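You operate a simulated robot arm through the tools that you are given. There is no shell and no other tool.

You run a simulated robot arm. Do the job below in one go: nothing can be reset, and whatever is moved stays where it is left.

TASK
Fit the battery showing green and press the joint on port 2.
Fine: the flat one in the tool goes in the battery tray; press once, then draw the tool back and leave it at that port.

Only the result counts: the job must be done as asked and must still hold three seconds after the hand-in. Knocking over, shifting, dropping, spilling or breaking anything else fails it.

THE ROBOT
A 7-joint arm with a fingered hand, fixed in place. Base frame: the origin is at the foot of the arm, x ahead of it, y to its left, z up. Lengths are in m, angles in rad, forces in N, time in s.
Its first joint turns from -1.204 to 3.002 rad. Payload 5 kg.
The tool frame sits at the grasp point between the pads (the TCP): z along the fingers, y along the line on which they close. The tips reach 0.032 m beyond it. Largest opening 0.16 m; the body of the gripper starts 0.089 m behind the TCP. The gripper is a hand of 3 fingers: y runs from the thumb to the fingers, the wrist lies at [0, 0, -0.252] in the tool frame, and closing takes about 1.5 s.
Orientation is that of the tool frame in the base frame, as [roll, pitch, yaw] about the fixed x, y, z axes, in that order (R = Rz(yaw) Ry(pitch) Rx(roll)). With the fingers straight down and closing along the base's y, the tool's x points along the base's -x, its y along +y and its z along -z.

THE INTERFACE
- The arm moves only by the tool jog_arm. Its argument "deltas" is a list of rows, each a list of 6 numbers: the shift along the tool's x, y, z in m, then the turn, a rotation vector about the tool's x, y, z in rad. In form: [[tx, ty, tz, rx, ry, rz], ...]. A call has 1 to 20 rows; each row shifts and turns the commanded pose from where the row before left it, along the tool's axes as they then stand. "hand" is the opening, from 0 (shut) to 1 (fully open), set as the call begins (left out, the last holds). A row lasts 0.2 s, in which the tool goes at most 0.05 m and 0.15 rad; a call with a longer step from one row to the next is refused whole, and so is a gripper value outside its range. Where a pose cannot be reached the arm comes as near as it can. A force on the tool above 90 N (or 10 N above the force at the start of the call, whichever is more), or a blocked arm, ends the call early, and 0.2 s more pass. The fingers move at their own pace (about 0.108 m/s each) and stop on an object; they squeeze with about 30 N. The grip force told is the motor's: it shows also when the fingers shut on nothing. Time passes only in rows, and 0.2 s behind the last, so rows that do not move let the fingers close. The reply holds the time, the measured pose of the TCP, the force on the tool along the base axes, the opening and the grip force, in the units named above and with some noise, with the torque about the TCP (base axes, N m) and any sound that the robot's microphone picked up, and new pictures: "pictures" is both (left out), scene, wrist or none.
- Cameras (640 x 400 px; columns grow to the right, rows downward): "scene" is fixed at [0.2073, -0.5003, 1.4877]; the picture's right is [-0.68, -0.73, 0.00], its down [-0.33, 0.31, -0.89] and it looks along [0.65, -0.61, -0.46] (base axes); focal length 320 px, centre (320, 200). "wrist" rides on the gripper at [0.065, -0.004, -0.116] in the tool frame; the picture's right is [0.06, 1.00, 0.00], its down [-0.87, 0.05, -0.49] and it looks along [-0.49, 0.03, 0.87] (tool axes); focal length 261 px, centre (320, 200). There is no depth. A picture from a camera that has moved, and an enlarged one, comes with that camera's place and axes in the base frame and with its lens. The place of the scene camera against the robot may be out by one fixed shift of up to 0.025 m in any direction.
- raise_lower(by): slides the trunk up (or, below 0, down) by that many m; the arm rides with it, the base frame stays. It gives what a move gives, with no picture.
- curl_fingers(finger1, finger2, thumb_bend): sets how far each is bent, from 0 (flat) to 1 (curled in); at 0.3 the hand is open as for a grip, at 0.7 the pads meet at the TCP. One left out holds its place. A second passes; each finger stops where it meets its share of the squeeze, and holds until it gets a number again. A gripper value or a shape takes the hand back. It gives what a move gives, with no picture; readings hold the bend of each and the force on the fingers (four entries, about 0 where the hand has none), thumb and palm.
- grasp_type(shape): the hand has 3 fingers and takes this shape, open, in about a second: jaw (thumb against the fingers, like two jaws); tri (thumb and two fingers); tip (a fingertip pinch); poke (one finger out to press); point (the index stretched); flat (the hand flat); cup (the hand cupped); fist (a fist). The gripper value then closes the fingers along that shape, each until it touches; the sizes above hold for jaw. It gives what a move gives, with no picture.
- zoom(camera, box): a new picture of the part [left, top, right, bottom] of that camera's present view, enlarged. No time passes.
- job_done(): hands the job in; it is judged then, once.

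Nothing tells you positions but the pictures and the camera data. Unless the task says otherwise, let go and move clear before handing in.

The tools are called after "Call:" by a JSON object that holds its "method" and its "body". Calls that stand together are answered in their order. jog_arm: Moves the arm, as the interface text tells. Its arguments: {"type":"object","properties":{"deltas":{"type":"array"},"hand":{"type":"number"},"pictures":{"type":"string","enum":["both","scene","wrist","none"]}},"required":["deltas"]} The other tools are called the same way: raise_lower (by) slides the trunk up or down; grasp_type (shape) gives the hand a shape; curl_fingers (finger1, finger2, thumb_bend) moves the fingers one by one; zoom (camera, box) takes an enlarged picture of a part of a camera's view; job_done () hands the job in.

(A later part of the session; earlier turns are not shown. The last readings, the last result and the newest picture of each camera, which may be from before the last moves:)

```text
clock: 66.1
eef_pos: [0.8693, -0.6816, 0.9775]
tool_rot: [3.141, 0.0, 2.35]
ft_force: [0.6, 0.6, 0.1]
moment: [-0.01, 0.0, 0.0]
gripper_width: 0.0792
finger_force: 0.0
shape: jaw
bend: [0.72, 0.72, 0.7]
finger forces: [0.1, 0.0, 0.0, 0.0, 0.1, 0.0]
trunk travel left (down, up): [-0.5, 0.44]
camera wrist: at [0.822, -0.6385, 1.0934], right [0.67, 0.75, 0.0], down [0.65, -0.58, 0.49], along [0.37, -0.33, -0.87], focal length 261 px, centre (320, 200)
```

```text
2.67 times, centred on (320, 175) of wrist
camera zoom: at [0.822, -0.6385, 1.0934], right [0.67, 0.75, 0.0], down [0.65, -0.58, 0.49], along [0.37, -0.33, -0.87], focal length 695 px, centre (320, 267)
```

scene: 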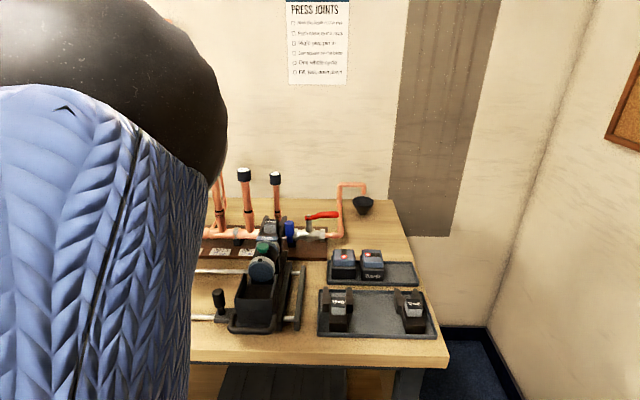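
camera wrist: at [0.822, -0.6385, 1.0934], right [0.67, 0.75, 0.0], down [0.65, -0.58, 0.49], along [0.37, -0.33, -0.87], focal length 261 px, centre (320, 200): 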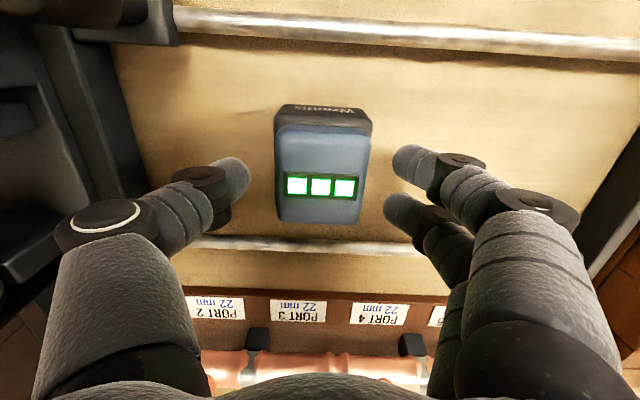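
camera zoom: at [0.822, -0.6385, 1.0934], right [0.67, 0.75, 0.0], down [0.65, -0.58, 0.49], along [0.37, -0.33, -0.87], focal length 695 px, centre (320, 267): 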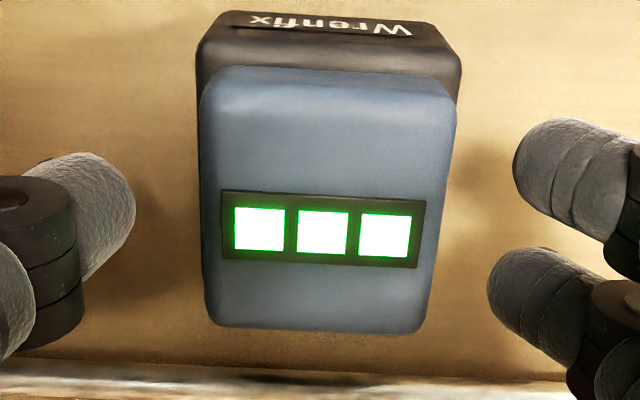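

The pose matches the earlier reference within 2 mm sideways; I'll correct that, lower to grip depth and close.

Call:
{"method": "jog_arm", "body": {"deltas": [[0, 0.002, 0.005, 0, 0, 0], [0, 0, 0.0045, 0, 0, 0], [0, 0, 0, 0, 0, 0]], "pictures": "none"}}

Call:
{"method": "jog_arm", "body": {"deltas": [[0, 0, 0, 0, 0, 0], [0, 0, 0, 0, 0, 0], [0, 0, 0, 0, 0, 0], [0, 0, 0, 0, 0, 0], [0, 0, 0, 0, 0, 0], [0, 0, 0, 0, 0, 0], [0, 0, 0, 0, 0, 0]], "hand": 0.0, "pictures": "wrist"}}

Call:
{"method": "jog_arm", "body": {"deltas": [[0, 0, -0.01, 0, 0, 0], [0, 0, -0.02, 0, 0, 0], [0, 0, -0.03, 0, 0, 0], [0, 0, 0, 0, 0, 0]], "pictures": "wrist"}}

Call:
{"method": "zoom", "body": {"camera": "wrist", "box": [200, 100, 440, 250]}}

```text
clock: 66.9
eef_pos: [0.872, -0.6809, 0.9681]
tool_rot: [-3.141, -0.001, 2.351]
ft_force: [0.1, -1.1, 0.5]
moment: [-0.03, 0.01, 0.0]
gripper_width: 0.0793
finger_force: 0.1
shape: jaw
bend: [0.72, 0.72, 0.7]
finger forces: [0.1, 0.0, 0.0, 0.1, 0.0, 0.0]
trunk travel left (down, up): [-0.5, 0.44]
```

```text
clock: 68.5
eef_pos: [0.8713, -0.6798, 0.9694]
tool_rot: [3.141, -0.001, 2.351]
ft_force: [1.4, -0.7, 3.5]
moment: [0.12, -0.17, 0.0]
gripper_width: 0.0461
finger_force: 30.4
shape: jaw
bend: [0.73, 0.73, 0.7]
finger forces: [14.0, 14.1, 0.0, 0.0, 26.7, 0.0]
trunk travel left (down, up): [-0.5, 0.44]
camera wrist: at [0.8238, -0.637, 1.0846], right [0.67, 0.75, 0.0], down [0.65, -0.58, 0.49], along [0.37, -0.33, -0.87], focal length 261 px, centre (320, 200)
```

wrist: 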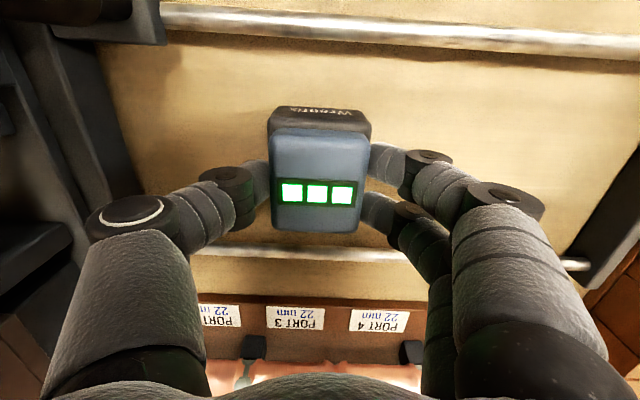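

```text
clock: 69.5
eef_pos: [0.8732, -0.6802, 1.0286]
tool_rot: [3.14, -0.002, 2.352]
ft_force: [0.7, 0.0, -3.6]
moment: [-0.03, 0.01, -0.02]
gripper_width: 0.046
finger_force: 29.7
shape: jaw
bend: [0.73, 0.73, 0.7]
finger forces: [13.7, 13.8, 0.0, 0.0, 26.7, 0.0]
trunk travel left (down, up): [-0.5, 0.44]
camera wrist: at [0.8251, -0.6383, 1.1447], right [0.67, 0.75, 0.0], down [0.65, -0.58, 0.49], along [0.37, -0.33, -0.87], focal length 261 px, centre (320, 200)
```

wrist: 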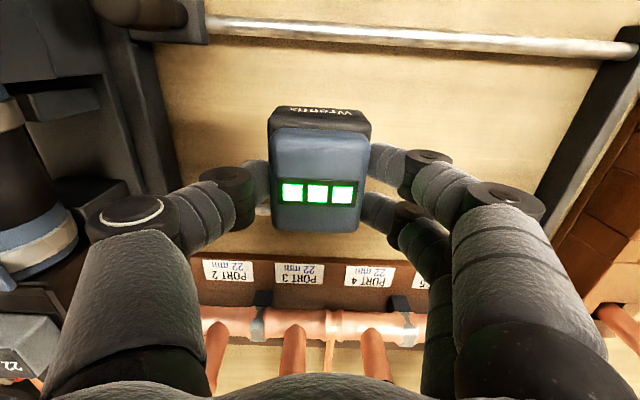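

```text
2.67 times, centred on (320, 175) of wrist
camera zoom: at [0.8251, -0.6383, 1.1447], right [0.67, 0.75, 0.0], down [0.65, -0.58, 0.49], along [0.37, -0.33, -0.87], focal length 695 px, centre (320, 267)
```

zoom: 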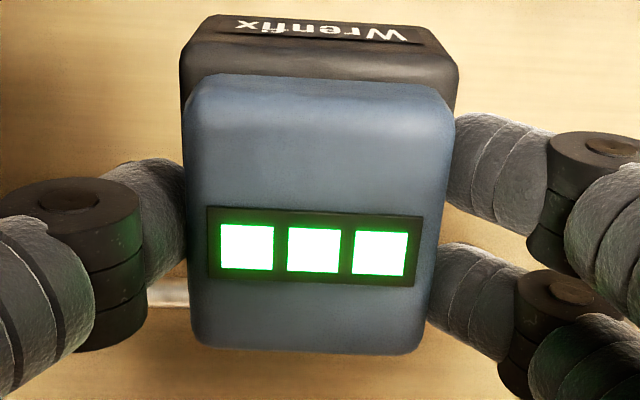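

The green battery is held in the same way the flat one was. I'll bring it over the tool's empty well.

Call:
{"method": "jog_arm", "body": {"deltas": [[0, 0, -0.0254, 0, 0, 0], [0, 0, -0.0254, 0, 0, 0], [0, 0, -0.0254, 0, 0, 0], [0, 0, -0.0254, 0, 0, 0], [0.026, 0, 0, 0, 0, 0], [0.026, 0, 0, 0, 0, 0], [0.026, 0, 0, 0, 0, 0], [0, -0.031, 0, 0, 0, 0], [0, -0.031, 0, 0, 0, 0], [0, -0.031, 0, 0, 0, 0], [0, -0.031, 0, 0, 0, 0], [0, -0.031, 0, 0, 0, 0], [0, -0.0305, 0, 0, 0, 0], [0, 0, 0, 0, 0, 0]], "pictures": "wrist"}}

Call:
{"method": "zoom", "body": {"camera": "wrist", "box": [200, 40, 440, 290]}}

```text
clock: 72.5
eef_pos: [0.6673, -0.7505, 1.1167]
tool_rot: [-3.141, -0.001, 2.351]
ft_force: [0.1, -0.6, -4.6]
moment: [-0.06, 0.01, -0.03]
gripper_width: 0.0459
finger_force: 29.9
shape: jaw
bend: [0.73, 0.73, 0.7]
finger forces: [14.3, 14.3, 0.0, 0.0, 27.5, 0.1]
out of reach, approached as far as the arm can: row 3, 4
trunk travel left (down, up): [-0.5, 0.44]
camera wrist: at [0.6185, -0.7072, 1.2326], right [0.67, 0.75, 0.0], down [0.65, -0.58, 0.49], along [0.37, -0.33, -0.87], focal length 261 px, centre (320, 200)
```

wrist: 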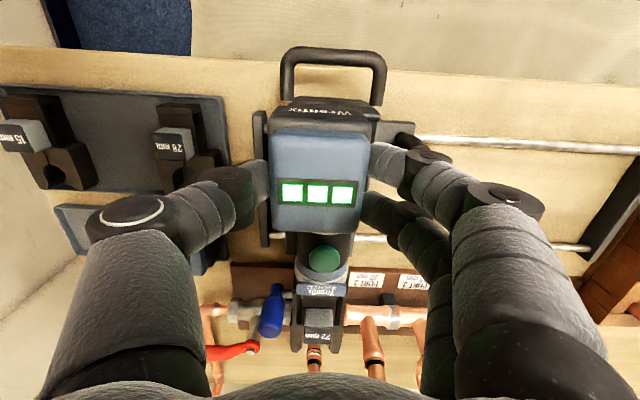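

```text
1.60 times, centred on (320, 165) of wrist
camera zoom: at [0.6185, -0.7072, 1.2326], right [0.67, 0.75, 0.0], down [0.65, -0.58, 0.49], along [0.37, -0.33, -0.87], focal length 417 px, centre (320, 256)
```

zoom: 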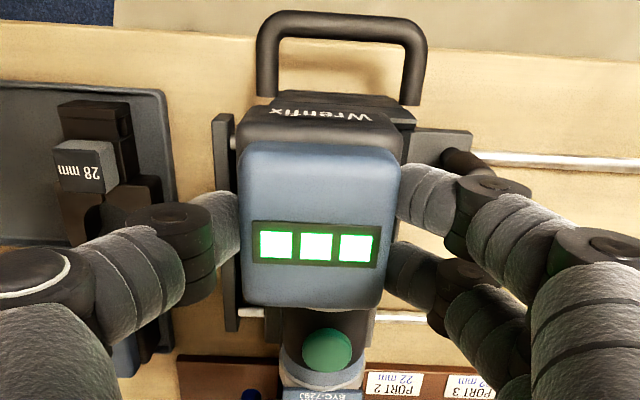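

I was clipped slightly short on the way, so the hand is about 17 mm too near and 11 mm too far right. I'll correct that before inserting.

Call:
{"method": "jog_arm", "body": {"deltas": [[-0.0085, 0.0053, 0, 0, 0, 0], [-0.0085, 0.0053, 0, 0, 0, 0], [0, 0, 0, 0, 0, 0], [0, 0, 0, 0, 0, 0]], "pictures": "none"}}

Call:
{"method": "jog_arm", "body": {"deltas": [[0, 0, 0, 0, 0, 0]], "pictures": "wrist"}}

Call:
{"method": "zoom", "body": {"camera": "wrist", "box": [200, 60, 440, 260]}}

```text
clock: 73.5
eef_pos: [0.6836, -0.7558, 1.1166]
tool_rot: [3.142, 0.001, 2.351]
ft_force: [0.3, -0.3, -3.8]
moment: [0.01, 0.0, -0.01]
gripper_width: 0.0459
finger_force: 30.0
shape: jaw
bend: [0.73, 0.73, 0.7]
finger forces: [14.4, 14.6, 0.0, 0.1, 27.5, 0.0]
trunk travel left (down, up): [-0.5, 0.44]
```

```text
clock: 73.9
eef_pos: [0.6844, -0.7568, 1.1159]
tool_rot: [3.141, 0.0, 2.351]
ft_force: [0.4, -0.4, -3.2]
moment: [0.0, -0.01, 0.02]
gripper_width: 0.0459
finger_force: 30.0
shape: jaw
bend: [0.73, 0.73, 0.7]
finger forces: [14.3, 14.5, 0.0, 0.0, 27.5, 0.0]
trunk travel left (down, up): [-0.5, 0.44]
camera wrist: at [0.6372, -0.7122, 1.2325], right [0.67, 0.75, 0.0], down [0.65, -0.58, 0.49], along [0.37, -0.33, -0.87], focal length 261 px, centre (320, 200)
```

wrist: 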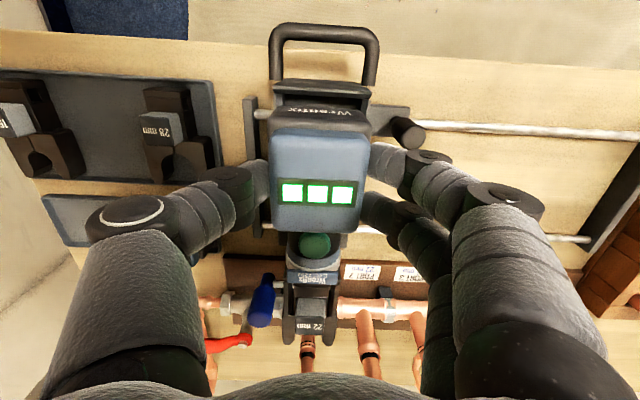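

```text
2.00 times, centred on (320, 160) of wrist
camera zoom: at [0.6372, -0.7122, 1.2325], right [0.67, 0.75, 0.0], down [0.65, -0.58, 0.49], along [0.37, -0.33, -0.87], focal length 521 px, centre (320, 280)
```

zoom: 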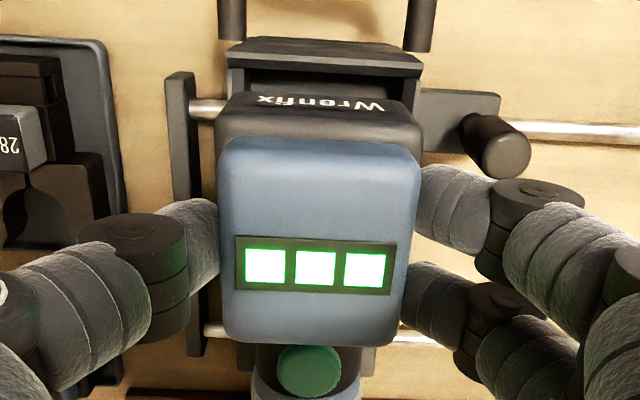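

The carriage hasn't moved and the battery is nearly over the well. I'll nudge 2 mm left and start down slowly, watching forces.

Call:
{"method": "jog_arm", "body": {"deltas": [[-0.001, 0.0022, 0.01, 0, 0, 0], [0, 0, 0.01, 0, 0, 0], [0, 0, 0, 0, 0, 0]], "pictures": "none"}}

Call:
{"method": "jog_arm", "body": {"deltas": [[0, 0, 0.004, 0, 0, 0], [0, 0, 0.004, 0, 0, 0], [0, 0, 0, 0, 0, 0]], "pictures": "wrist"}}

Call:
{"method": "zoom", "body": {"camera": "wrist", "box": [200, 60, 440, 260]}}

```text
clock: 74.7
eef_pos: [0.6881, -0.755, 1.0955]
tool_rot: [-3.141, 0.001, 2.35]
ft_force: [0.5, -0.5, -3.3]
moment: [0.04, 0.0, -0.01]
gripper_width: 0.0459
finger_force: 30.1
shape: jaw
bend: [0.73, 0.73, 0.7]
finger forces: [14.3, 14.5, 0.0, 0.0, 27.5, 0.0]
trunk travel left (down, up): [-0.5, 0.44]
```

```text
clock: 75.5
eef_pos: [0.6879, -0.7551, 1.089]
tool_rot: [3.14, -0.001, 2.351]
ft_force: [-0.3, 0.2, -3.7]
moment: [0.0, 0.0, 0.01]
gripper_width: 0.0456
finger_force: 29.8
shape: jaw
bend: [0.73, 0.73, 0.7]
finger forces: [14.3, 14.5, 0.1, 0.0, 27.5, 0.0]
trunk travel left (down, up): [-0.5, 0.44]
camera wrist: at [0.6398, -0.7119, 1.2039], right [0.67, 0.75, 0.0], down [0.65, -0.58, 0.49], along [0.37, -0.33, -0.87], focal length 261 px, centre (320, 200)
```

wrist: 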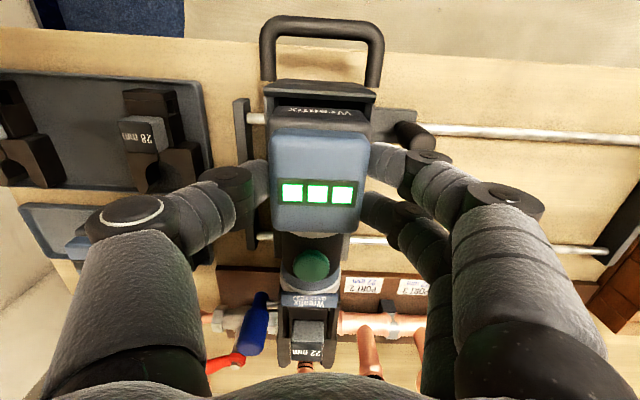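

```text
2.00 times, centred on (320, 160) of wrist
camera zoom: at [0.6398, -0.7119, 1.2039], right [0.67, 0.75, 0.0], down [0.65, -0.58, 0.49], along [0.37, -0.33, -0.87], focal length 521 px, centre (320, 280)
```

zoom: 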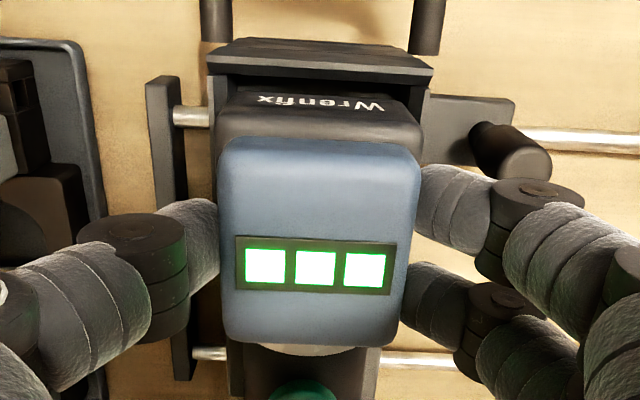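

Aligned and entering the well with no contact force. Continuing in small steps.

Call:
{"method": "jog_arm", "body": {"deltas": [[0, 0, 0.004, 0, 0, 0], [0, 0, 0.004, 0, 0, 0], [0, 0, 0, 0, 0, 0]], "pictures": "none"}}

Call:
{"method": "jog_arm", "body": {"deltas": [[0, 0, 0.004, 0, 0, 0], [0, 0, 0.004, 0, 0, 0], [0, 0, 0, 0, 0, 0]], "pictures": "none"}}

Call:
{"method": "jog_arm", "body": {"deltas": [[0, 0, 0.004, 0, 0, 0], [0, 0, 0.004, 0, 0, 0], [0, 0, 0, 0, 0, 0]], "pictures": "wrist"}}

```text
clock: 76.3
eef_pos: [0.6876, -0.7546, 1.0798]
tool_rot: [3.141, 0.001, 2.352]
ft_force: [1.1, -1.3, -3.8]
moment: [0.04, -0.04, 0.01]
gripper_width: 0.0457
finger_force: 30.5
shape: jaw
bend: [0.73, 0.73, 0.7]
finger forces: [14.3, 14.4, 0.0, 0.0, 27.5, 0.0]
trunk travel left (down, up): [-0.5, 0.44]
```

```text
clock: 77.1
eef_pos: [0.6866, -0.7554, 1.071]
tool_rot: [3.141, 0.0, 2.351]
ft_force: [0.3, 0.4, -3.7]
moment: [-0.03, -0.05, -0.02]
gripper_width: 0.0457
finger_force: 30.2
shape: jaw
bend: [0.73, 0.73, 0.7]
finger forces: [14.3, 14.4, 0.1, 0.0, 27.4, 0.0]
trunk travel left (down, up): [-0.5, 0.44]
```

```text
clock: 77.9
eef_pos: [0.6877, -0.7562, 1.0639]
tool_rot: [3.14, -0.001, 2.351]
ft_force: [-0.2, 0.0, -3.1]
moment: [-0.01, 0.0, -0.04]
gripper_width: 0.0457
finger_force: 29.9
shape: jaw
bend: [0.73, 0.73, 0.7]
finger forces: [14.2, 14.5, 0.0, 0.0, 27.5, 0.0]
trunk travel left (down, up): [-0.5, 0.44]
camera wrist: at [0.6402, -0.7126, 1.1796], right [0.67, 0.75, 0.0], down [0.65, -0.58, 0.49], along [0.37, -0.33, -0.87], focal length 261 px, centre (320, 200)
```

wrist: 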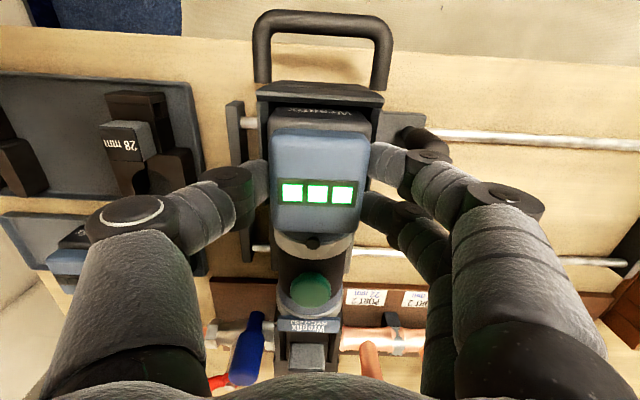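

Sliding in freely; about a centimetre left. Continuing until it seats.

Call:
{"method": "jog_arm", "body": {"deltas": [[0, 0, 0.003, 0, 0, 0], [0, 0, 0.003, 0, 0, 0], [0, 0, 0, 0, 0, 0]], "pictures": "none"}}

Call:
{"method": "jog_arm", "body": {"deltas": [[0, 0, 0.002, 0, 0, 0], [0, 0, 0.002, 0, 0, 0], [0, 0, 0, 0, 0, 0]], "pictures": "none"}}

```text
clock: 78.7
eef_pos: [0.6894, -0.755, 1.058]
tool_rot: [-3.14, 0.0, 2.352]
ft_force: [0.1, -0.2, -4.2]
moment: [0.0, -0.02, 0.0]
gripper_width: 0.0458
finger_force: 29.7
shape: jaw
bend: [0.73, 0.73, 0.7]
finger forces: [14.4, 14.5, 0.1, 0.1, 27.4, 0.1]
trunk travel left (down, up): [-0.5, 0.44]
```

```text
clock: 79.5
eef_pos: [0.6892, -0.7548, 1.0557]
tool_rot: [3.141, 0.002, 2.351]
ft_force: [2.1, -3.8, 8.7]
moment: [0.15, -0.26, -0.05]
gripper_width: 0.0461
finger_force: 30.0
shape: jaw
bend: [0.74, 0.74, 0.7]
finger forces: [16.9, 16.8, 0.1, 0.1, 29.7, 0.0]
trunk travel left (down, up): [-0.5, 0.44]
```

Contact at z≈1.056, about where the flat one sat. I'll press a bit more to make sure it is fully home.

Call:
{"method": "jog_arm", "body": {"deltas": [[0, 0, 0.002, 0, 0, 0], [0, 0, 0, 0, 0, 0]], "pictures": "wrist"}}

Call:
{"method": "zoom", "body": {"camera": "wrist", "box": [200, 60, 440, 260]}}

```text
clock: 80.1
eef_pos: [0.6894, -0.7554, 1.0554]
tool_rot: [-3.141, 0.004, 2.352]
ft_force: [4.9, -6.6, 22.8]
moment: [0.19, -0.46, -0.14]
gripper_width: 0.0465
finger_force: 30.1
shape: jaw
bend: [0.74, 0.74, 0.7]
finger forces: [19.1, 18.5, 0.0, 0.0, 32.8, 0.0]
trunk travel left (down, up): [-0.5, 0.44]
camera wrist: at [0.6402, -0.7109, 1.1708], right [0.67, 0.75, 0.0], down [0.65, -0.58, 0.49], along [0.37, -0.33, -0.87], focal length 261 px, centre (320, 200)
```

wrist: 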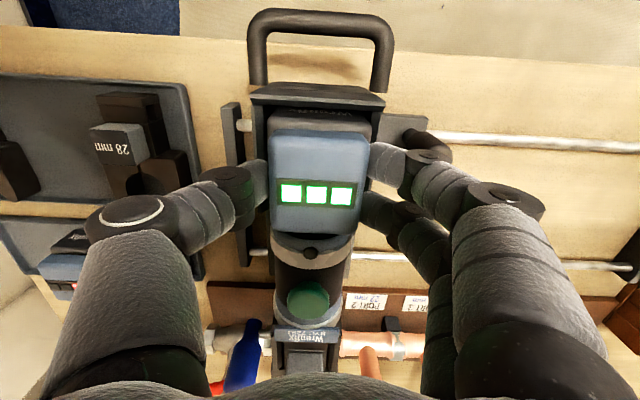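

```text
2.00 times, centred on (320, 160) of wrist
camera zoom: at [0.6402, -0.7109, 1.1708], right [0.67, 0.75, 0.0], down [0.65, -0.58, 0.49], along [0.37, -0.33, -0.87], focal length 521 px, centre (320, 280)
```

zoom: 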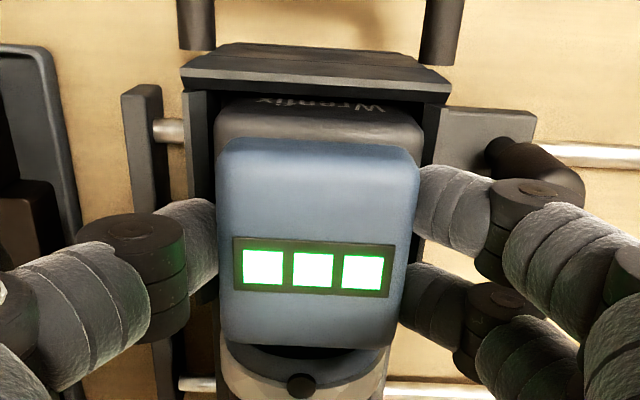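

It is firmly home (no further travel at 23 N). I'll relieve the push, open, and rise to inspect the seat.

Call:
{"method": "jog_arm", "body": {"deltas": [[0, 0, -0.003, 0, 0, 0], [0, 0, 0, 0, 0, 0]], "pictures": "none"}}

Call:
{"method": "jog_arm", "body": {"deltas": [[0, 0, 0, 0, 0, 0], [0, 0, 0, 0, 0, 0], [0, 0, 0, 0, 0, 0], [0, 0, 0, 0, 0, 0]], "hand": 0.5, "pictures": "none"}}

Call:
{"method": "jog_arm", "body": {"deltas": [[0, 0, -0.015, 0, 0, 0], [0, 0, -0.025, 0, 0, 0], [0, 0, -0.025, 0, 0, 0], [0, 0, 0, 0, 0, 0]], "pictures": "wrist"}}

Call:
{"method": "zoom", "body": {"camera": "wrist", "box": [200, 80, 440, 230]}}

```text
clock: 80.7
eef_pos: [0.6877, -0.754, 1.0551]
tool_rot: [3.141, 0.0, 2.35]
ft_force: [4.9, -3.0, 12.0]
moment: [0.24, -0.42, -0.14]
gripper_width: 0.0461
finger_force: 29.6
shape: jaw
bend: [0.74, 0.74, 0.7]
finger forces: [17.2, 17.0, 0.0, 0.1, 30.4, 0.0]
trunk travel left (down, up): [-0.5, 0.44]
```

```text
clock: 81.7
eef_pos: [0.6872, -0.7555, 1.0559]
tool_rot: [3.141, -0.002, 2.351]
ft_force: [0.2, 0.9, -0.2]
moment: [0.04, 0.02, 0.01]
gripper_width: 0.0795
finger_force: 0.0
shape: jaw
bend: [0.72, 0.72, 0.7]
finger forces: [0.0, 0.1, 0.0, 0.0, 0.1, 0.1]
trunk travel left (down, up): [-0.5, 0.44]
```

```text
clock: 82.7
eef_pos: [0.6876, -0.7554, 1.1197]
tool_rot: [-3.141, 0.0, 2.35]
ft_force: [0.5, -0.1, 0.1]
moment: [0.0, 0.02, 0.04]
gripper_width: 0.0794
finger_force: 0.0
shape: jaw
bend: [0.72, 0.72, 0.7]
finger forces: [0.0, 0.1, 0.0, 0.0, 0.1, 0.0]
trunk travel left (down, up): [-0.5, 0.44]
camera wrist: at [0.6409, -0.7116, 1.2362], right [0.67, 0.75, 0.0], down [0.65, -0.58, 0.49], along [0.37, -0.33, -0.87], focal length 261 px, centre (320, 200)
```

wrist: 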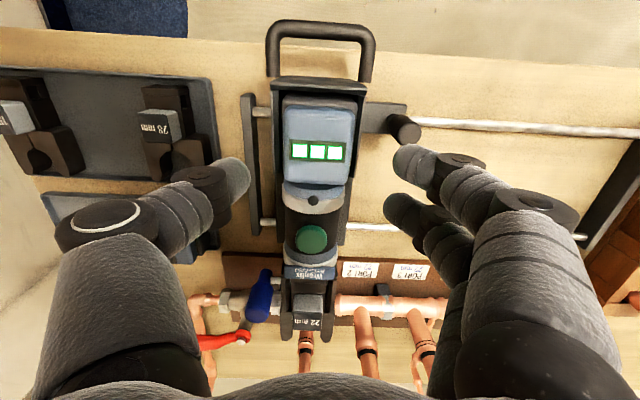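

```text
2.67 times, centred on (320, 155) of wrist
camera zoom: at [0.6409, -0.7116, 1.2362], right [0.67, 0.75, 0.0], down [0.65, -0.58, 0.49], along [0.37, -0.33, -0.87], focal length 695 px, centre (320, 320)
```

zoom: 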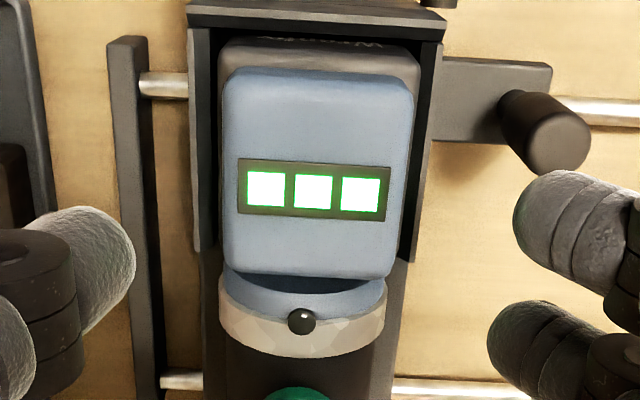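

The green battery is seated just as the flat one was, and the carriage hasn't moved. Next I'll look closely at the black post on the carriage, which seems to be the slide handle.

Call:
{"method": "jog_arm", "body": {"deltas": [[0.01, 0.027, -0.01, 0, 0, 0], [0.01, 0.027, 0, 0, 0, 0], [0.01, 0.027, 0, 0, 0, 0], [0, 0, 0, 0, 0, 0]], "pictures": "wrist"}}

Call:
{"method": "zoom", "body": {"camera": "wrist", "box": [200, 80, 440, 230]}}

Call:
{"method": "zoom", "body": {"camera": "wrist", "box": [150, 200, 450, 400]}}

```text
clock: 83.7
eef_pos: [0.7248, -0.6767, 1.1289]
tool_rot: [-3.14, -0.001, 2.35]
ft_force: [0.6, -0.5, 0.0]
moment: [0.06, -0.04, -0.05]
gripper_width: 0.0796
finger_force: 0.2
shape: jaw
bend: [0.72, 0.72, 0.7]
finger forces: [0.0, 0.0, 0.0, 0.0, 0.0, 0.0]
trunk travel left (down, up): [-0.5, 0.44]
camera wrist: at [0.6765, -0.6333, 1.2448], right [0.67, 0.75, 0.0], down [0.65, -0.58, 0.49], along [0.37, -0.33, -0.87], focal length 261 px, centre (320, 200)
```

wrist: 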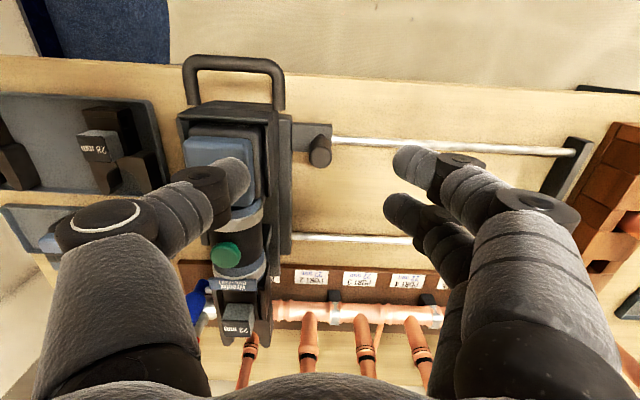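

```text
2.67 times, centred on (320, 155) of wrist
camera zoom: at [0.6765, -0.6333, 1.2448], right [0.67, 0.75, 0.0], down [0.65, -0.58, 0.49], along [0.37, -0.33, -0.87], focal length 695 px, centre (320, 320)
```

zoom: 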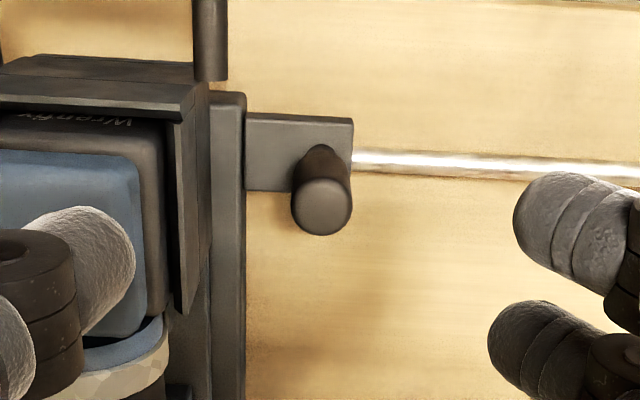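

```text
2.00 times, centred on (300, 300) of wrist
camera zoom: at [0.6765, -0.6333, 1.2448], right [0.67, 0.75, 0.0], down [0.65, -0.58, 0.49], along [0.37, -0.33, -0.87], focal length 521 px, centre (360, 0)
```

zoom: 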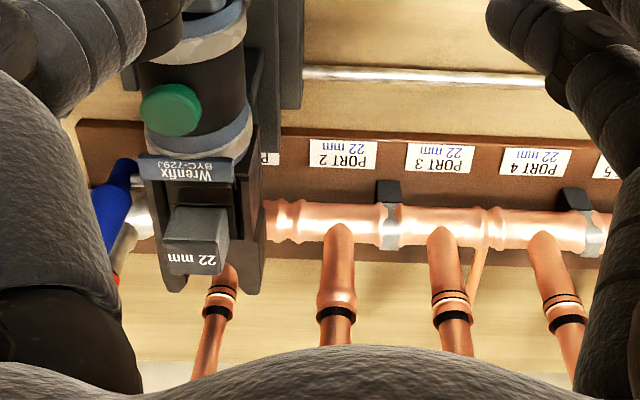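

The post is a plain handle with little finger room. The barrel of the tool, between its two rings, looks like a better place to grip for sliding both ways, so I'll move above it and look.

Call:
{"method": "jog_arm", "body": {"deltas": [[-0.03, -0.0208, -0.005, 0, 0, 0], [-0.03, -0.0208, 0, 0, 0, 0], [-0.03, -0.0208, 0, 0, 0, 0], [-0.029, -0.0206, 0, 0, 0, 0], [0, 0, 0, 0, 0, 0]], "hand": 0.5, "pictures": "wrist"}}

Call:
{"method": "zoom", "body": {"camera": "wrist", "box": [200, 60, 440, 230]}}

Call:
{"method": "zoom", "body": {"camera": "wrist", "box": [220, 170, 460, 340]}}

```text
clock: 84.9
eef_pos: [0.7461, -0.8196, 1.1369]
tool_rot: [-3.141, 0.0, 2.351]
ft_force: [-0.1, 0.9, -0.2]
moment: [-0.03, 0.01, -0.03]
gripper_width: 0.0796
finger_force: 0.1
shape: jaw
bend: [0.72, 0.72, 0.7]
finger forces: [0.0, 0.0, 0.0, 0.1, 0.0, 0.0]
trunk travel left (down, up): [-0.5, 0.44]
camera wrist: at [0.6987, -0.7762, 1.252], right [0.67, 0.75, 0.0], down [0.65, -0.58, 0.49], along [0.37, -0.33, -0.87], focal length 261 px, centre (320, 200)
```

wrist: 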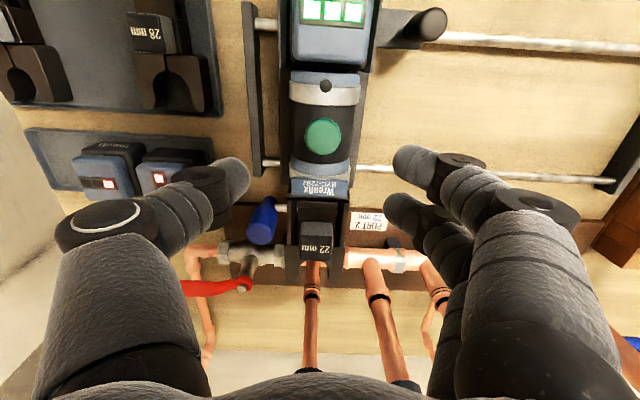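

```text
2.35 times, centred on (320, 145) of wrist
camera zoom: at [0.6987, -0.7762, 1.252], right [0.67, 0.75, 0.0], down [0.65, -0.58, 0.49], along [0.37, -0.33, -0.87], focal length 613 px, centre (320, 329)
```

zoom: 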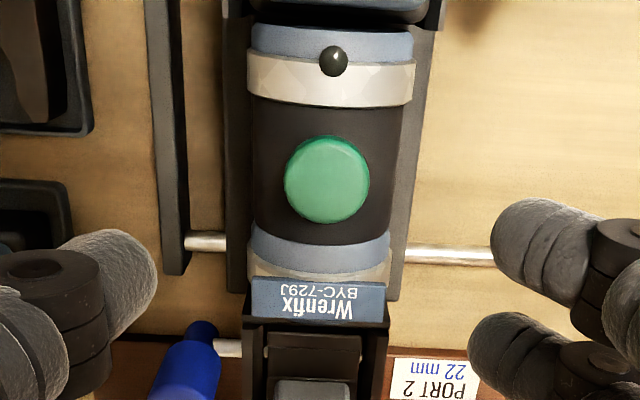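

```text
2.35 times, centred on (340, 255) of wrist
camera zoom: at [0.6987, -0.7762, 1.252], right [0.67, 0.75, 0.0], down [0.65, -0.58, 0.49], along [0.37, -0.33, -0.87], focal length 613 px, centre (273, 71)
```

zoom: 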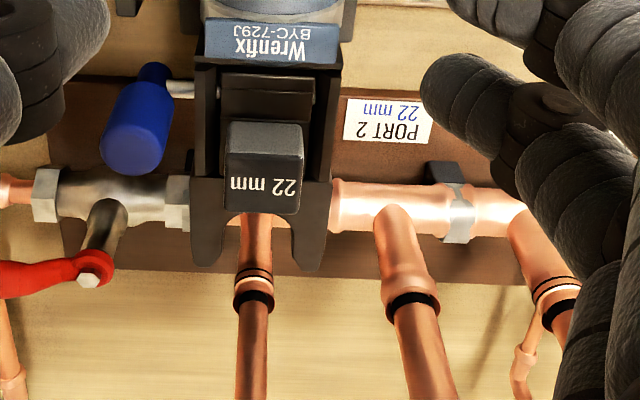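

The barrel (≈0.056 m wide, centre a≈1.10) has free space on both sides, and the button top is at z≈1.06, well under the palm. I'll lower the open fingers around it and close.

Call:
{"method": "jog_arm", "body": {"deltas": [[0.007, 0.0035, 0.02, 0, 0, 0], [0, 0, 0.025, 0, 0, 0], [0, 0, 0.025, 0, 0, 0], [0, 0, 0.02, 0, 0, 0], [0, 0, 0.01, 0, 0, 0], [0, 0, 0, 0, 0, 0]], "pictures": "wrist"}}

```text
clock: 86.3
eef_pos: [0.7474, -0.8133, 1.0353]
tool_rot: [3.141, 0.001, 2.352]
ft_force: [-0.2, 0.1, 0.8]
moment: [-0.01, -0.01, 0.02]
gripper_width: 0.0792
finger_force: 0.1
shape: jaw
bend: [0.72, 0.72, 0.7]
finger forces: [0.0, 0.0, 0.0, 0.1, 0.0, 0.0]
trunk travel left (down, up): [-0.5, 0.44]
camera wrist: at [0.6989, -0.7689, 1.1511], right [0.67, 0.75, 0.0], down [0.65, -0.58, 0.49], along [0.37, -0.33, -0.87], focal length 261 px, centre (320, 200)
```

wrist: 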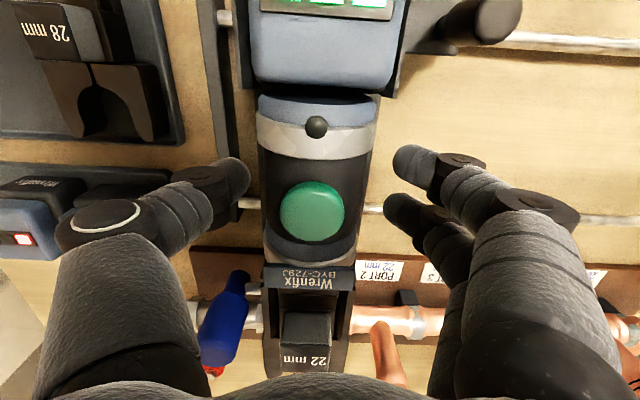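

Fingers straddle the barrel cleanly. Closing the hand.

Call:
{"method": "jog_arm", "body": {"deltas": [[0, 0, 0, 0, 0, 0], [0, 0, 0, 0, 0, 0], [0, 0, 0, 0, 0, 0], [0, 0, 0, 0, 0, 0], [0, 0, 0, 0, 0, 0], [0, 0, 0, 0, 0, 0], [0, 0, 0, 0, 0, 0]], "hand": 0.0, "pictures": "wrist"}}

```text
clock: 87.9
eef_pos: [0.748, -0.8128, 1.0348]
tool_rot: [3.139, -0.001, 2.351]
ft_force: [-0.9, 1.0, -5.9]
moment: [0.04, 0.02, 0.0]
gripper_width: 0.0483
finger_force: 30.1
shape: jaw
bend: [0.73, 0.73, 0.7]
finger forces: [13.7, 13.7, 0.1, 0.1, 27.4, 0.1]
trunk travel left (down, up): [-0.5, 0.44]
camera wrist: at [0.6991, -0.7693, 1.1506], right [0.67, 0.75, 0.0], down [0.65, -0.58, 0.49], along [0.37, -0.33, -0.87], focal length 261 px, centre (320, 200)
```

wrist: 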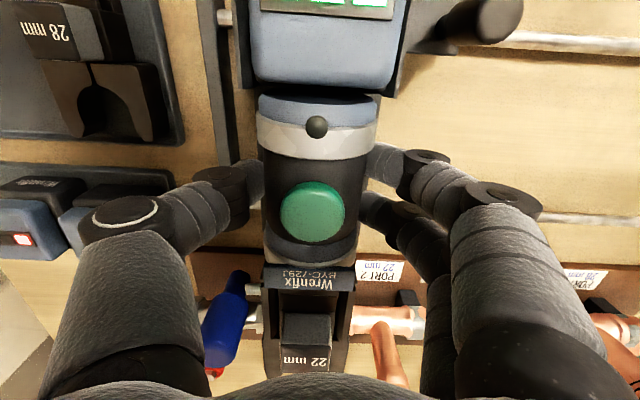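

Gripped. I'll try a small slide to the left (+b) and watch the resisting force.

Call:
{"method": "jog_arm", "body": {"deltas": [[0, 0.004, 0, 0, 0, 0], [0, 0.004, 0, 0, 0, 0], [0, 0.004, 0, 0, 0, 0], [0, 0, 0, 0, 0, 0]], "pictures": "wrist"}}

```text
clock: 88.9
eef_pos: [0.7554, -0.8038, 1.0336]
tool_rot: [-3.14, -0.001, 2.35]
ft_force: [-0.2, -1.8, -8.5]
moment: [-0.04, -0.01, -0.01]
gripper_width: 0.048
finger_force: 30.2
shape: jaw
bend: [0.73, 0.73, 0.7]
finger forces: [15.0, 14.7, 0.1, 0.0, 30.2, 0.1]
trunk travel left (down, up): [-0.5, 0.44]
camera wrist: at [0.7079, -0.7608, 1.1507], right [0.67, 0.75, 0.0], down [0.65, -0.58, 0.49], along [0.37, -0.33, -0.87], focal length 261 px, centre (320, 200)
```

wrist: 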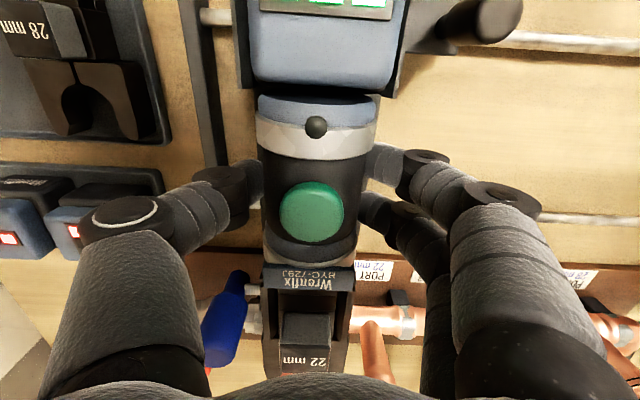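

The carriage slides easily with the grip. I'll continue left to about 0.080 m total, then check alignment with port 2.

Call:
{"method": "jog_arm", "body": {"deltas": [[0, 0.0068, 0, 0, 0, 0], [0, 0.0068, 0, 0, 0, 0], [0, 0.0068, 0, 0, 0, 0], [0, 0.0068, 0, 0, 0, 0], [0, 0.0068, 0, 0, 0, 0], [0, 0.0068, 0, 0, 0, 0], [0, 0.0068, 0, 0, 0, 0], [0, 0.0068, 0, 0, 0, 0], [0, 0.0068, 0, 0, 0, 0], [0, 0.0068, 0, 0, 0, 0], [0, 0, 0, 0, 0, 0]], "pictures": "wrist"}}

Call:
{"method": "zoom", "body": {"camera": "wrist", "box": [220, 240, 440, 400]}}

```text
clock: 91.3
eef_pos: [0.8049, -0.7553, 1.0352]
tool_rot: [3.141, -0.001, 2.354]
ft_force: [2.9, 2.0, -9.1]
moment: [0.13, -0.13, 0.0]
gripper_width: 0.0478
finger_force: 30.1
shape: jaw
bend: [0.73, 0.73, 0.7]
finger forces: [15.8, 15.8, 0.1, 0.0, 27.8, 0.0]
trunk travel left (down, up): [-0.5, 0.44]
camera wrist: at [0.7565, -0.7119, 1.1508], right [0.66, 0.75, 0.0], down [0.65, -0.58, 0.49], along [0.37, -0.33, -0.87], focal length 261 px, centre (320, 200)
```

wrist: 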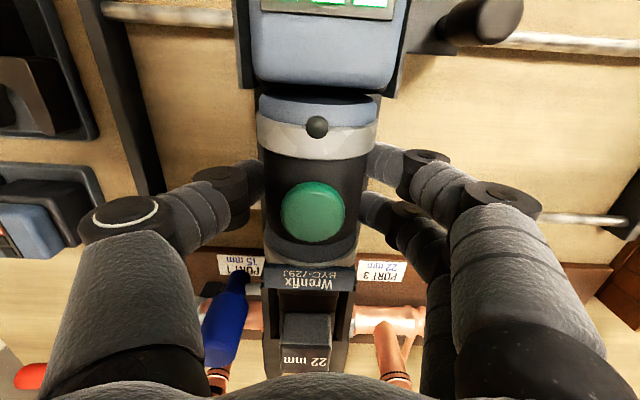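

```text
2.50 times, centred on (330, 320) of wrist
camera zoom: at [0.7565, -0.7119, 1.1508], right [0.66, 0.75, 0.0], down [0.65, -0.58, 0.49], along [0.37, -0.33, -0.87], focal length 652 px, centre (295, -100)
```

zoom: 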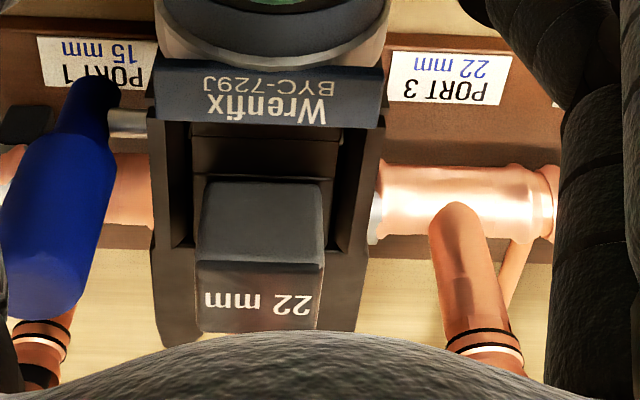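

I've slid about 0.081 m. I'll release and rise for a clear view of the jaw against port 2.

Call:
{"method": "jog_arm", "body": {"deltas": [[0, 0, 0, 0, 0, 0], [0, 0, 0, 0, 0, 0], [0, 0, 0, 0, 0, 0], [0, 0, 0, 0, 0, 0]], "hand": 0.5, "pictures": "none"}}

Call:
{"method": "jog_arm", "body": {"deltas": [[0, 0, -0.025, 0, 0, 0], [0, 0, -0.025, 0, 0, 0], [0, 0, -0.025, 0, 0, 0], [0, 0, -0.02, 0, 0, 0], [0, 0, 0, 0, 0, 0]], "pictures": "wrist"}}

Call:
{"method": "zoom", "body": {"camera": "wrist", "box": [220, 170, 460, 340]}}

```text
clock: 92.3
eef_pos: [0.8031, -0.7562, 1.0368]
tool_rot: [-3.141, 0.0, 2.35]
ft_force: [0.4, -0.2, 0.1]
moment: [0.0, -0.02, 0.01]
gripper_width: 0.0794
finger_force: 0.1
shape: jaw
bend: [0.72, 0.72, 0.7]
finger forces: [0.0, 0.0, 0.0, 0.0, 0.0, 0.1]
trunk travel left (down, up): [-0.5, 0.44]
```

```text
clock: 93.5
eef_pos: [0.8036, -0.7557, 1.1307]
tool_rot: [-3.141, 0.001, 2.351]
ft_force: [-0.2, -0.4, 0.1]
moment: [-0.03, -0.03, 0.05]
gripper_width: 0.0795
finger_force: 0.0
shape: jaw
bend: [0.72, 0.72, 0.7]
finger forces: [0.0, 0.0, 0.0, 0.1, 0.0, 0.0]
trunk travel left (down, up): [-0.5, 0.44]
camera wrist: at [0.7557, -0.7119, 1.2474], right [0.67, 0.75, 0.0], down [0.65, -0.58, 0.49], along [0.37, -0.33, -0.87], focal length 261 px, centre (320, 200)
```

wrist: 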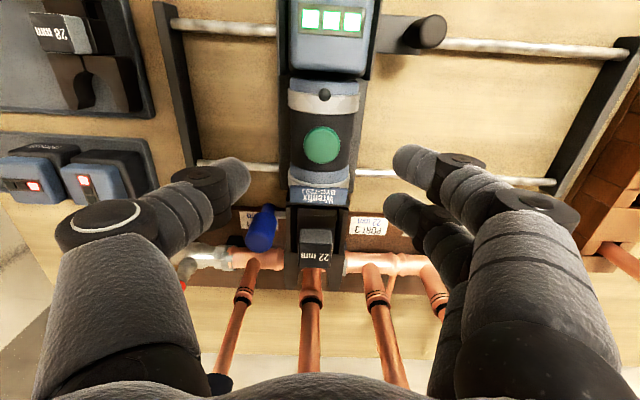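

```text
2.35 times, centred on (340, 255) of wrist
camera zoom: at [0.7557, -0.7119, 1.2474], right [0.67, 0.75, 0.0], down [0.65, -0.58, 0.49], along [0.37, -0.33, -0.87], focal length 613 px, centre (273, 71)
```

zoom: 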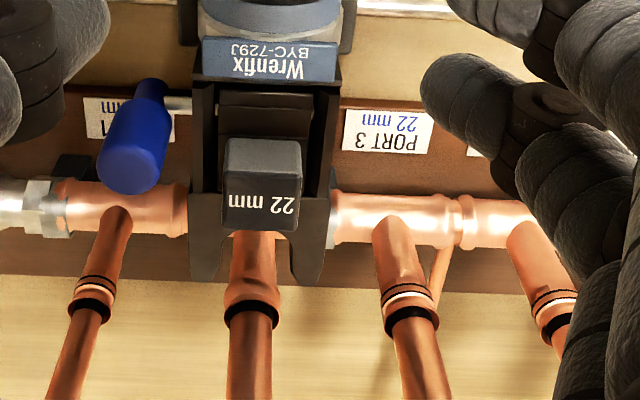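

Jaw and port 2 agree within about 1 mm, and the prongs are well clear of the fitting. I'll re-grip the barrel at the same spot and push the tool forward gently.

Call:
{"method": "jog_arm", "body": {"deltas": [[0, 0, 0.025, 0, 0, 0], [0, 0, 0.025, 0, 0, 0], [0, 0, 0.025, 0, 0, 0], [0, 0, 0.02, 0, 0, 0], [0, 0, 0, 0, 0, 0]], "pictures": "none"}}

Call:
{"method": "jog_arm", "body": {"deltas": [[0, 0, 0, 0, 0, 0], [0, 0, 0, 0, 0, 0], [0, 0, 0, 0, 0, 0], [0, 0, 0, 0, 0, 0], [0, 0, 0, 0, 0, 0], [0, 0, 0, 0, 0, 0], [0, 0, 0, 0, 0, 0]], "hand": 0.0, "pictures": "none"}}

Call:
{"method": "jog_arm", "body": {"deltas": [[-0.004, 0, 0, 0, 0, 0], [-0.004, 0, 0, 0, 0, 0], [-0.004, 0, 0, 0, 0, 0], [0, 0, 0, 0, 0, 0]], "pictures": "wrist"}}

```text
clock: 94.7
eef_pos: [0.8023, -0.7567, 1.0362]
tool_rot: [-3.14, -0.001, 2.351]
ft_force: [0.0, -0.2, 1.1]
moment: [0.01, -0.02, 0.01]
gripper_width: 0.0796
finger_force: 0.2
shape: jaw
bend: [0.72, 0.72, 0.7]
finger forces: [0.1, 0.0, 0.1, 0.1, 0.1, 0.0]
trunk travel left (down, up): [-0.5, 0.44]
```

```text
clock: 96.3
eef_pos: [0.8027, -0.7569, 1.0349]
tool_rot: [-3.142, -0.002, 2.351]
ft_force: [-1.0, 0.2, -6.8]
moment: [0.03, 0.0, 0.01]
gripper_width: 0.0485
finger_force: 30.1
shape: jaw
bend: [0.73, 0.73, 0.7]
finger forces: [13.7, 13.8, 0.0, 0.0, 27.4, 0.0]
trunk travel left (down, up): [-0.5, 0.44]
```

```text
clock: 97.3
eef_pos: [0.8126, -0.7661, 1.0344]
tool_rot: [3.141, 0.001, 2.35]
ft_force: [-0.4, -3.3, -6.9]
moment: [-0.04, 0.01, 0.04]
gripper_width: 0.0483
finger_force: 30.2
shape: jaw
bend: [0.73, 0.73, 0.7]
finger forces: [13.7, 13.6, 0.0, 0.0, 29.0, 0.0]
trunk travel left (down, up): [-0.5, 0.44]
camera wrist: at [0.7644, -0.7217, 1.1507], right [0.67, 0.75, 0.0], down [0.65, -0.58, 0.49], along [0.37, -0.33, -0.87], focal length 261 px, centre (320, 200)
```

wrist: 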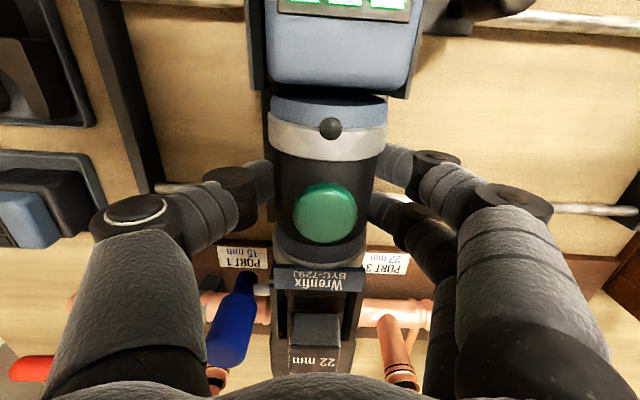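

The tool moves forward with the hand at low force. Continuing in small steps.

Call:
{"method": "jog_arm", "body": {"deltas": [[-0.004, 0, 0, 0, 0, 0], [-0.004, 0, 0, 0, 0, 0], [-0.004, 0, 0, 0, 0, 0], [0, 0, 0, 0, 0, 0]], "pictures": "wrist"}}

Call:
{"method": "zoom", "body": {"camera": "wrist", "box": [200, 220, 440, 400]}}

```text
clock: 98.3
eef_pos: [0.8194, -0.7729, 1.0331]
tool_rot: [-3.141, 0.0, 2.35]
ft_force: [-1.0, -0.6, -0.6]
moment: [0.03, 0.0, 0.03]
gripper_width: 0.0482
finger_force: 30.1
shape: jaw
bend: [0.73, 0.73, 0.7]
finger forces: [13.9, 13.9, 0.1, 0.0, 28.1, 0.1]
trunk travel left (down, up): [-0.5, 0.44]
camera wrist: at [0.772, -0.7294, 1.1505], right [0.67, 0.75, 0.0], down [0.65, -0.58, 0.49], along [0.37, -0.33, -0.87], focal length 261 px, centre (320, 200)
```

wrist: 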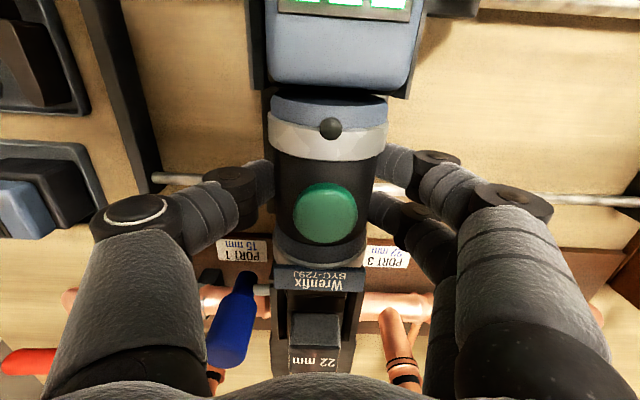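

```text
2.22 times, centred on (320, 310) of wrist
camera zoom: at [0.772, -0.7294, 1.1505], right [0.67, 0.75, 0.0], down [0.65, -0.58, 0.49], along [0.37, -0.33, -0.87], focal length 579 px, centre (320, -44)
```

zoom: 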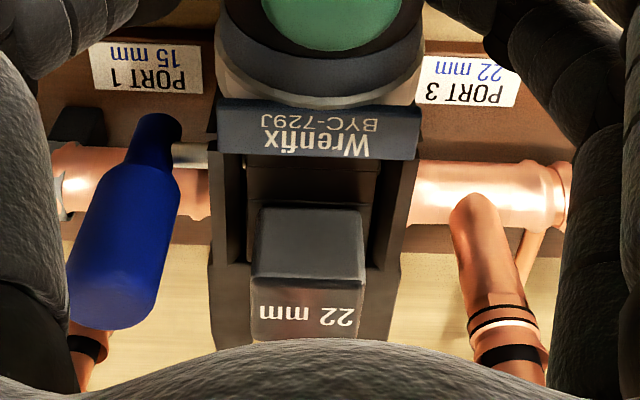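

Still free-moving, about 0.023 m forward so far. Onward in smaller steps, watching for the stop.

Call:
{"method": "jog_arm", "body": {"deltas": [[-0.004, 0, 0, 0, 0, 0], [-0.004, 0, 0, 0, 0, 0], [-0.004, 0, 0, 0, 0, 0], [0, 0, 0, 0, 0, 0]], "pictures": "none"}}

Call:
{"method": "jog_arm", "body": {"deltas": [[-0.003, 0, 0, 0, 0, 0], [-0.003, 0, 0, 0, 0, 0], [0, 0, 0, 0, 0, 0]], "pictures": "wrist"}}

Call:
{"method": "zoom", "body": {"camera": "wrist", "box": [200, 220, 440, 400]}}

```text
clock: 99.3
eef_pos: [0.8291, -0.7815, 1.0341]
tool_rot: [3.141, 0.0, 2.351]
ft_force: [-1.0, -1.2, -2.1]
moment: [-0.02, -0.03, 0.01]
gripper_width: 0.0482
finger_force: 30.1
shape: jaw
bend: [0.73, 0.73, 0.7]
finger forces: [14.1, 14.0, 0.1, 0.1, 28.2, 0.1]
trunk travel left (down, up): [-0.5, 0.44]
```

```text
clock: 100.1
eef_pos: [0.832, -0.7867, 1.0343]
tool_rot: [-3.14, -0.003, 2.352]
ft_force: [-0.6, -0.7, -3.6]
moment: [0.01, 0.04, 0.02]
gripper_width: 0.0481
finger_force: 29.7
shape: jaw
bend: [0.73, 0.73, 0.7]
finger forces: [14.1, 14.2, 0.1, 0.1, 28.5, 0.0]
trunk travel left (down, up): [-0.5, 0.44]
camera wrist: at [0.7854, -0.7427, 1.1506], right [0.67, 0.75, 0.0], down [0.65, -0.58, 0.49], along [0.37, -0.33, -0.87], focal length 261 px, centre (320, 200)
```

wrist: 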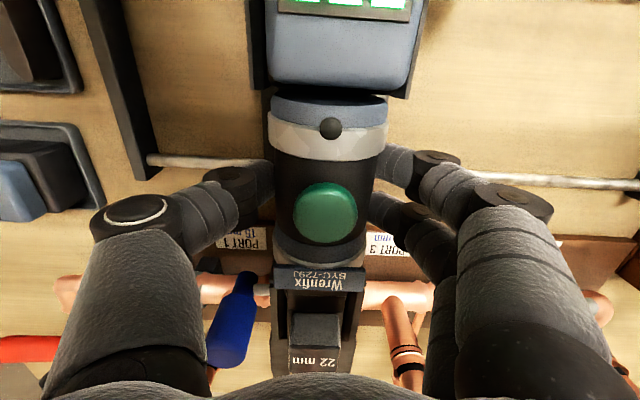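

```text
2.22 times, centred on (320, 310) of wrist
camera zoom: at [0.7854, -0.7427, 1.1506], right [0.67, 0.75, 0.0], down [0.65, -0.58, 0.49], along [0.37, -0.33, -0.87], focal length 579 px, centre (320, -44)
```

zoom: 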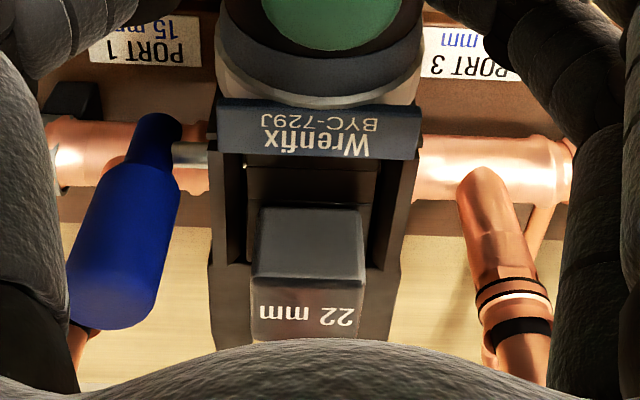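

Travel is 0.042 m with the prongs now reaching round the fitting. I'll go on 2–3 mm at a time and watch for resistance.

Call:
{"method": "jog_arm", "body": {"deltas": [[-0.003, 0, 0, 0, 0, 0], [0, 0, 0, 0, 0, 0]], "pictures": "none"}}

Call:
{"method": "jog_arm", "body": {"deltas": [[-0.003, 0, 0, 0, 0, 0], [0, 0, 0, 0, 0, 0]], "pictures": "none"}}

Call:
{"method": "jog_arm", "body": {"deltas": [[-0.003, 0, 0, 0, 0, 0], [0, 0, 0, 0, 0, 0]], "pictures": "none"}}

```text
clock: 100.7
eef_pos: [0.8354, -0.7884, 1.0356]
tool_rot: [-3.141, -0.002, 2.352]
ft_force: [0.3, -1.3, -4.8]
moment: [-0.02, -0.04, 0.03]
gripper_width: 0.0483
finger_force: 29.8
shape: jaw
bend: [0.73, 0.73, 0.7]
finger forces: [14.2, 14.2, 0.1, 0.0, 28.3, 0.0]
trunk travel left (down, up): [-0.5, 0.44]
```

```text
clock: 101.3
eef_pos: [0.8384, -0.7901, 1.0348]
tool_rot: [-3.139, -0.001, 2.351]
ft_force: [1.5, 0.1, -6.6]
moment: [-0.02, 0.0, 0.01]
gripper_width: 0.048
finger_force: 29.9
shape: jaw
bend: [0.73, 0.73, 0.7]
finger forces: [14.5, 14.4, 0.1, 0.0, 28.2, 0.0]
trunk travel left (down, up): [-0.5, 0.44]
```

```text
clock: 101.9
eef_pos: [0.8379, -0.7904, 1.0343]
tool_rot: [3.141, 0.001, 2.351]
ft_force: [-14.3, 15.1, -14.0]
moment: [0.27, 0.25, 0.06]
gripper_width: 0.048
finger_force: 30.6
shape: jaw
bend: [0.73, 0.73, 0.7]
finger forces: [14.6, 14.5, 0.1, 0.0, 29.2, 0.0]
trunk travel left (down, up): [-0.5, 0.44]
```

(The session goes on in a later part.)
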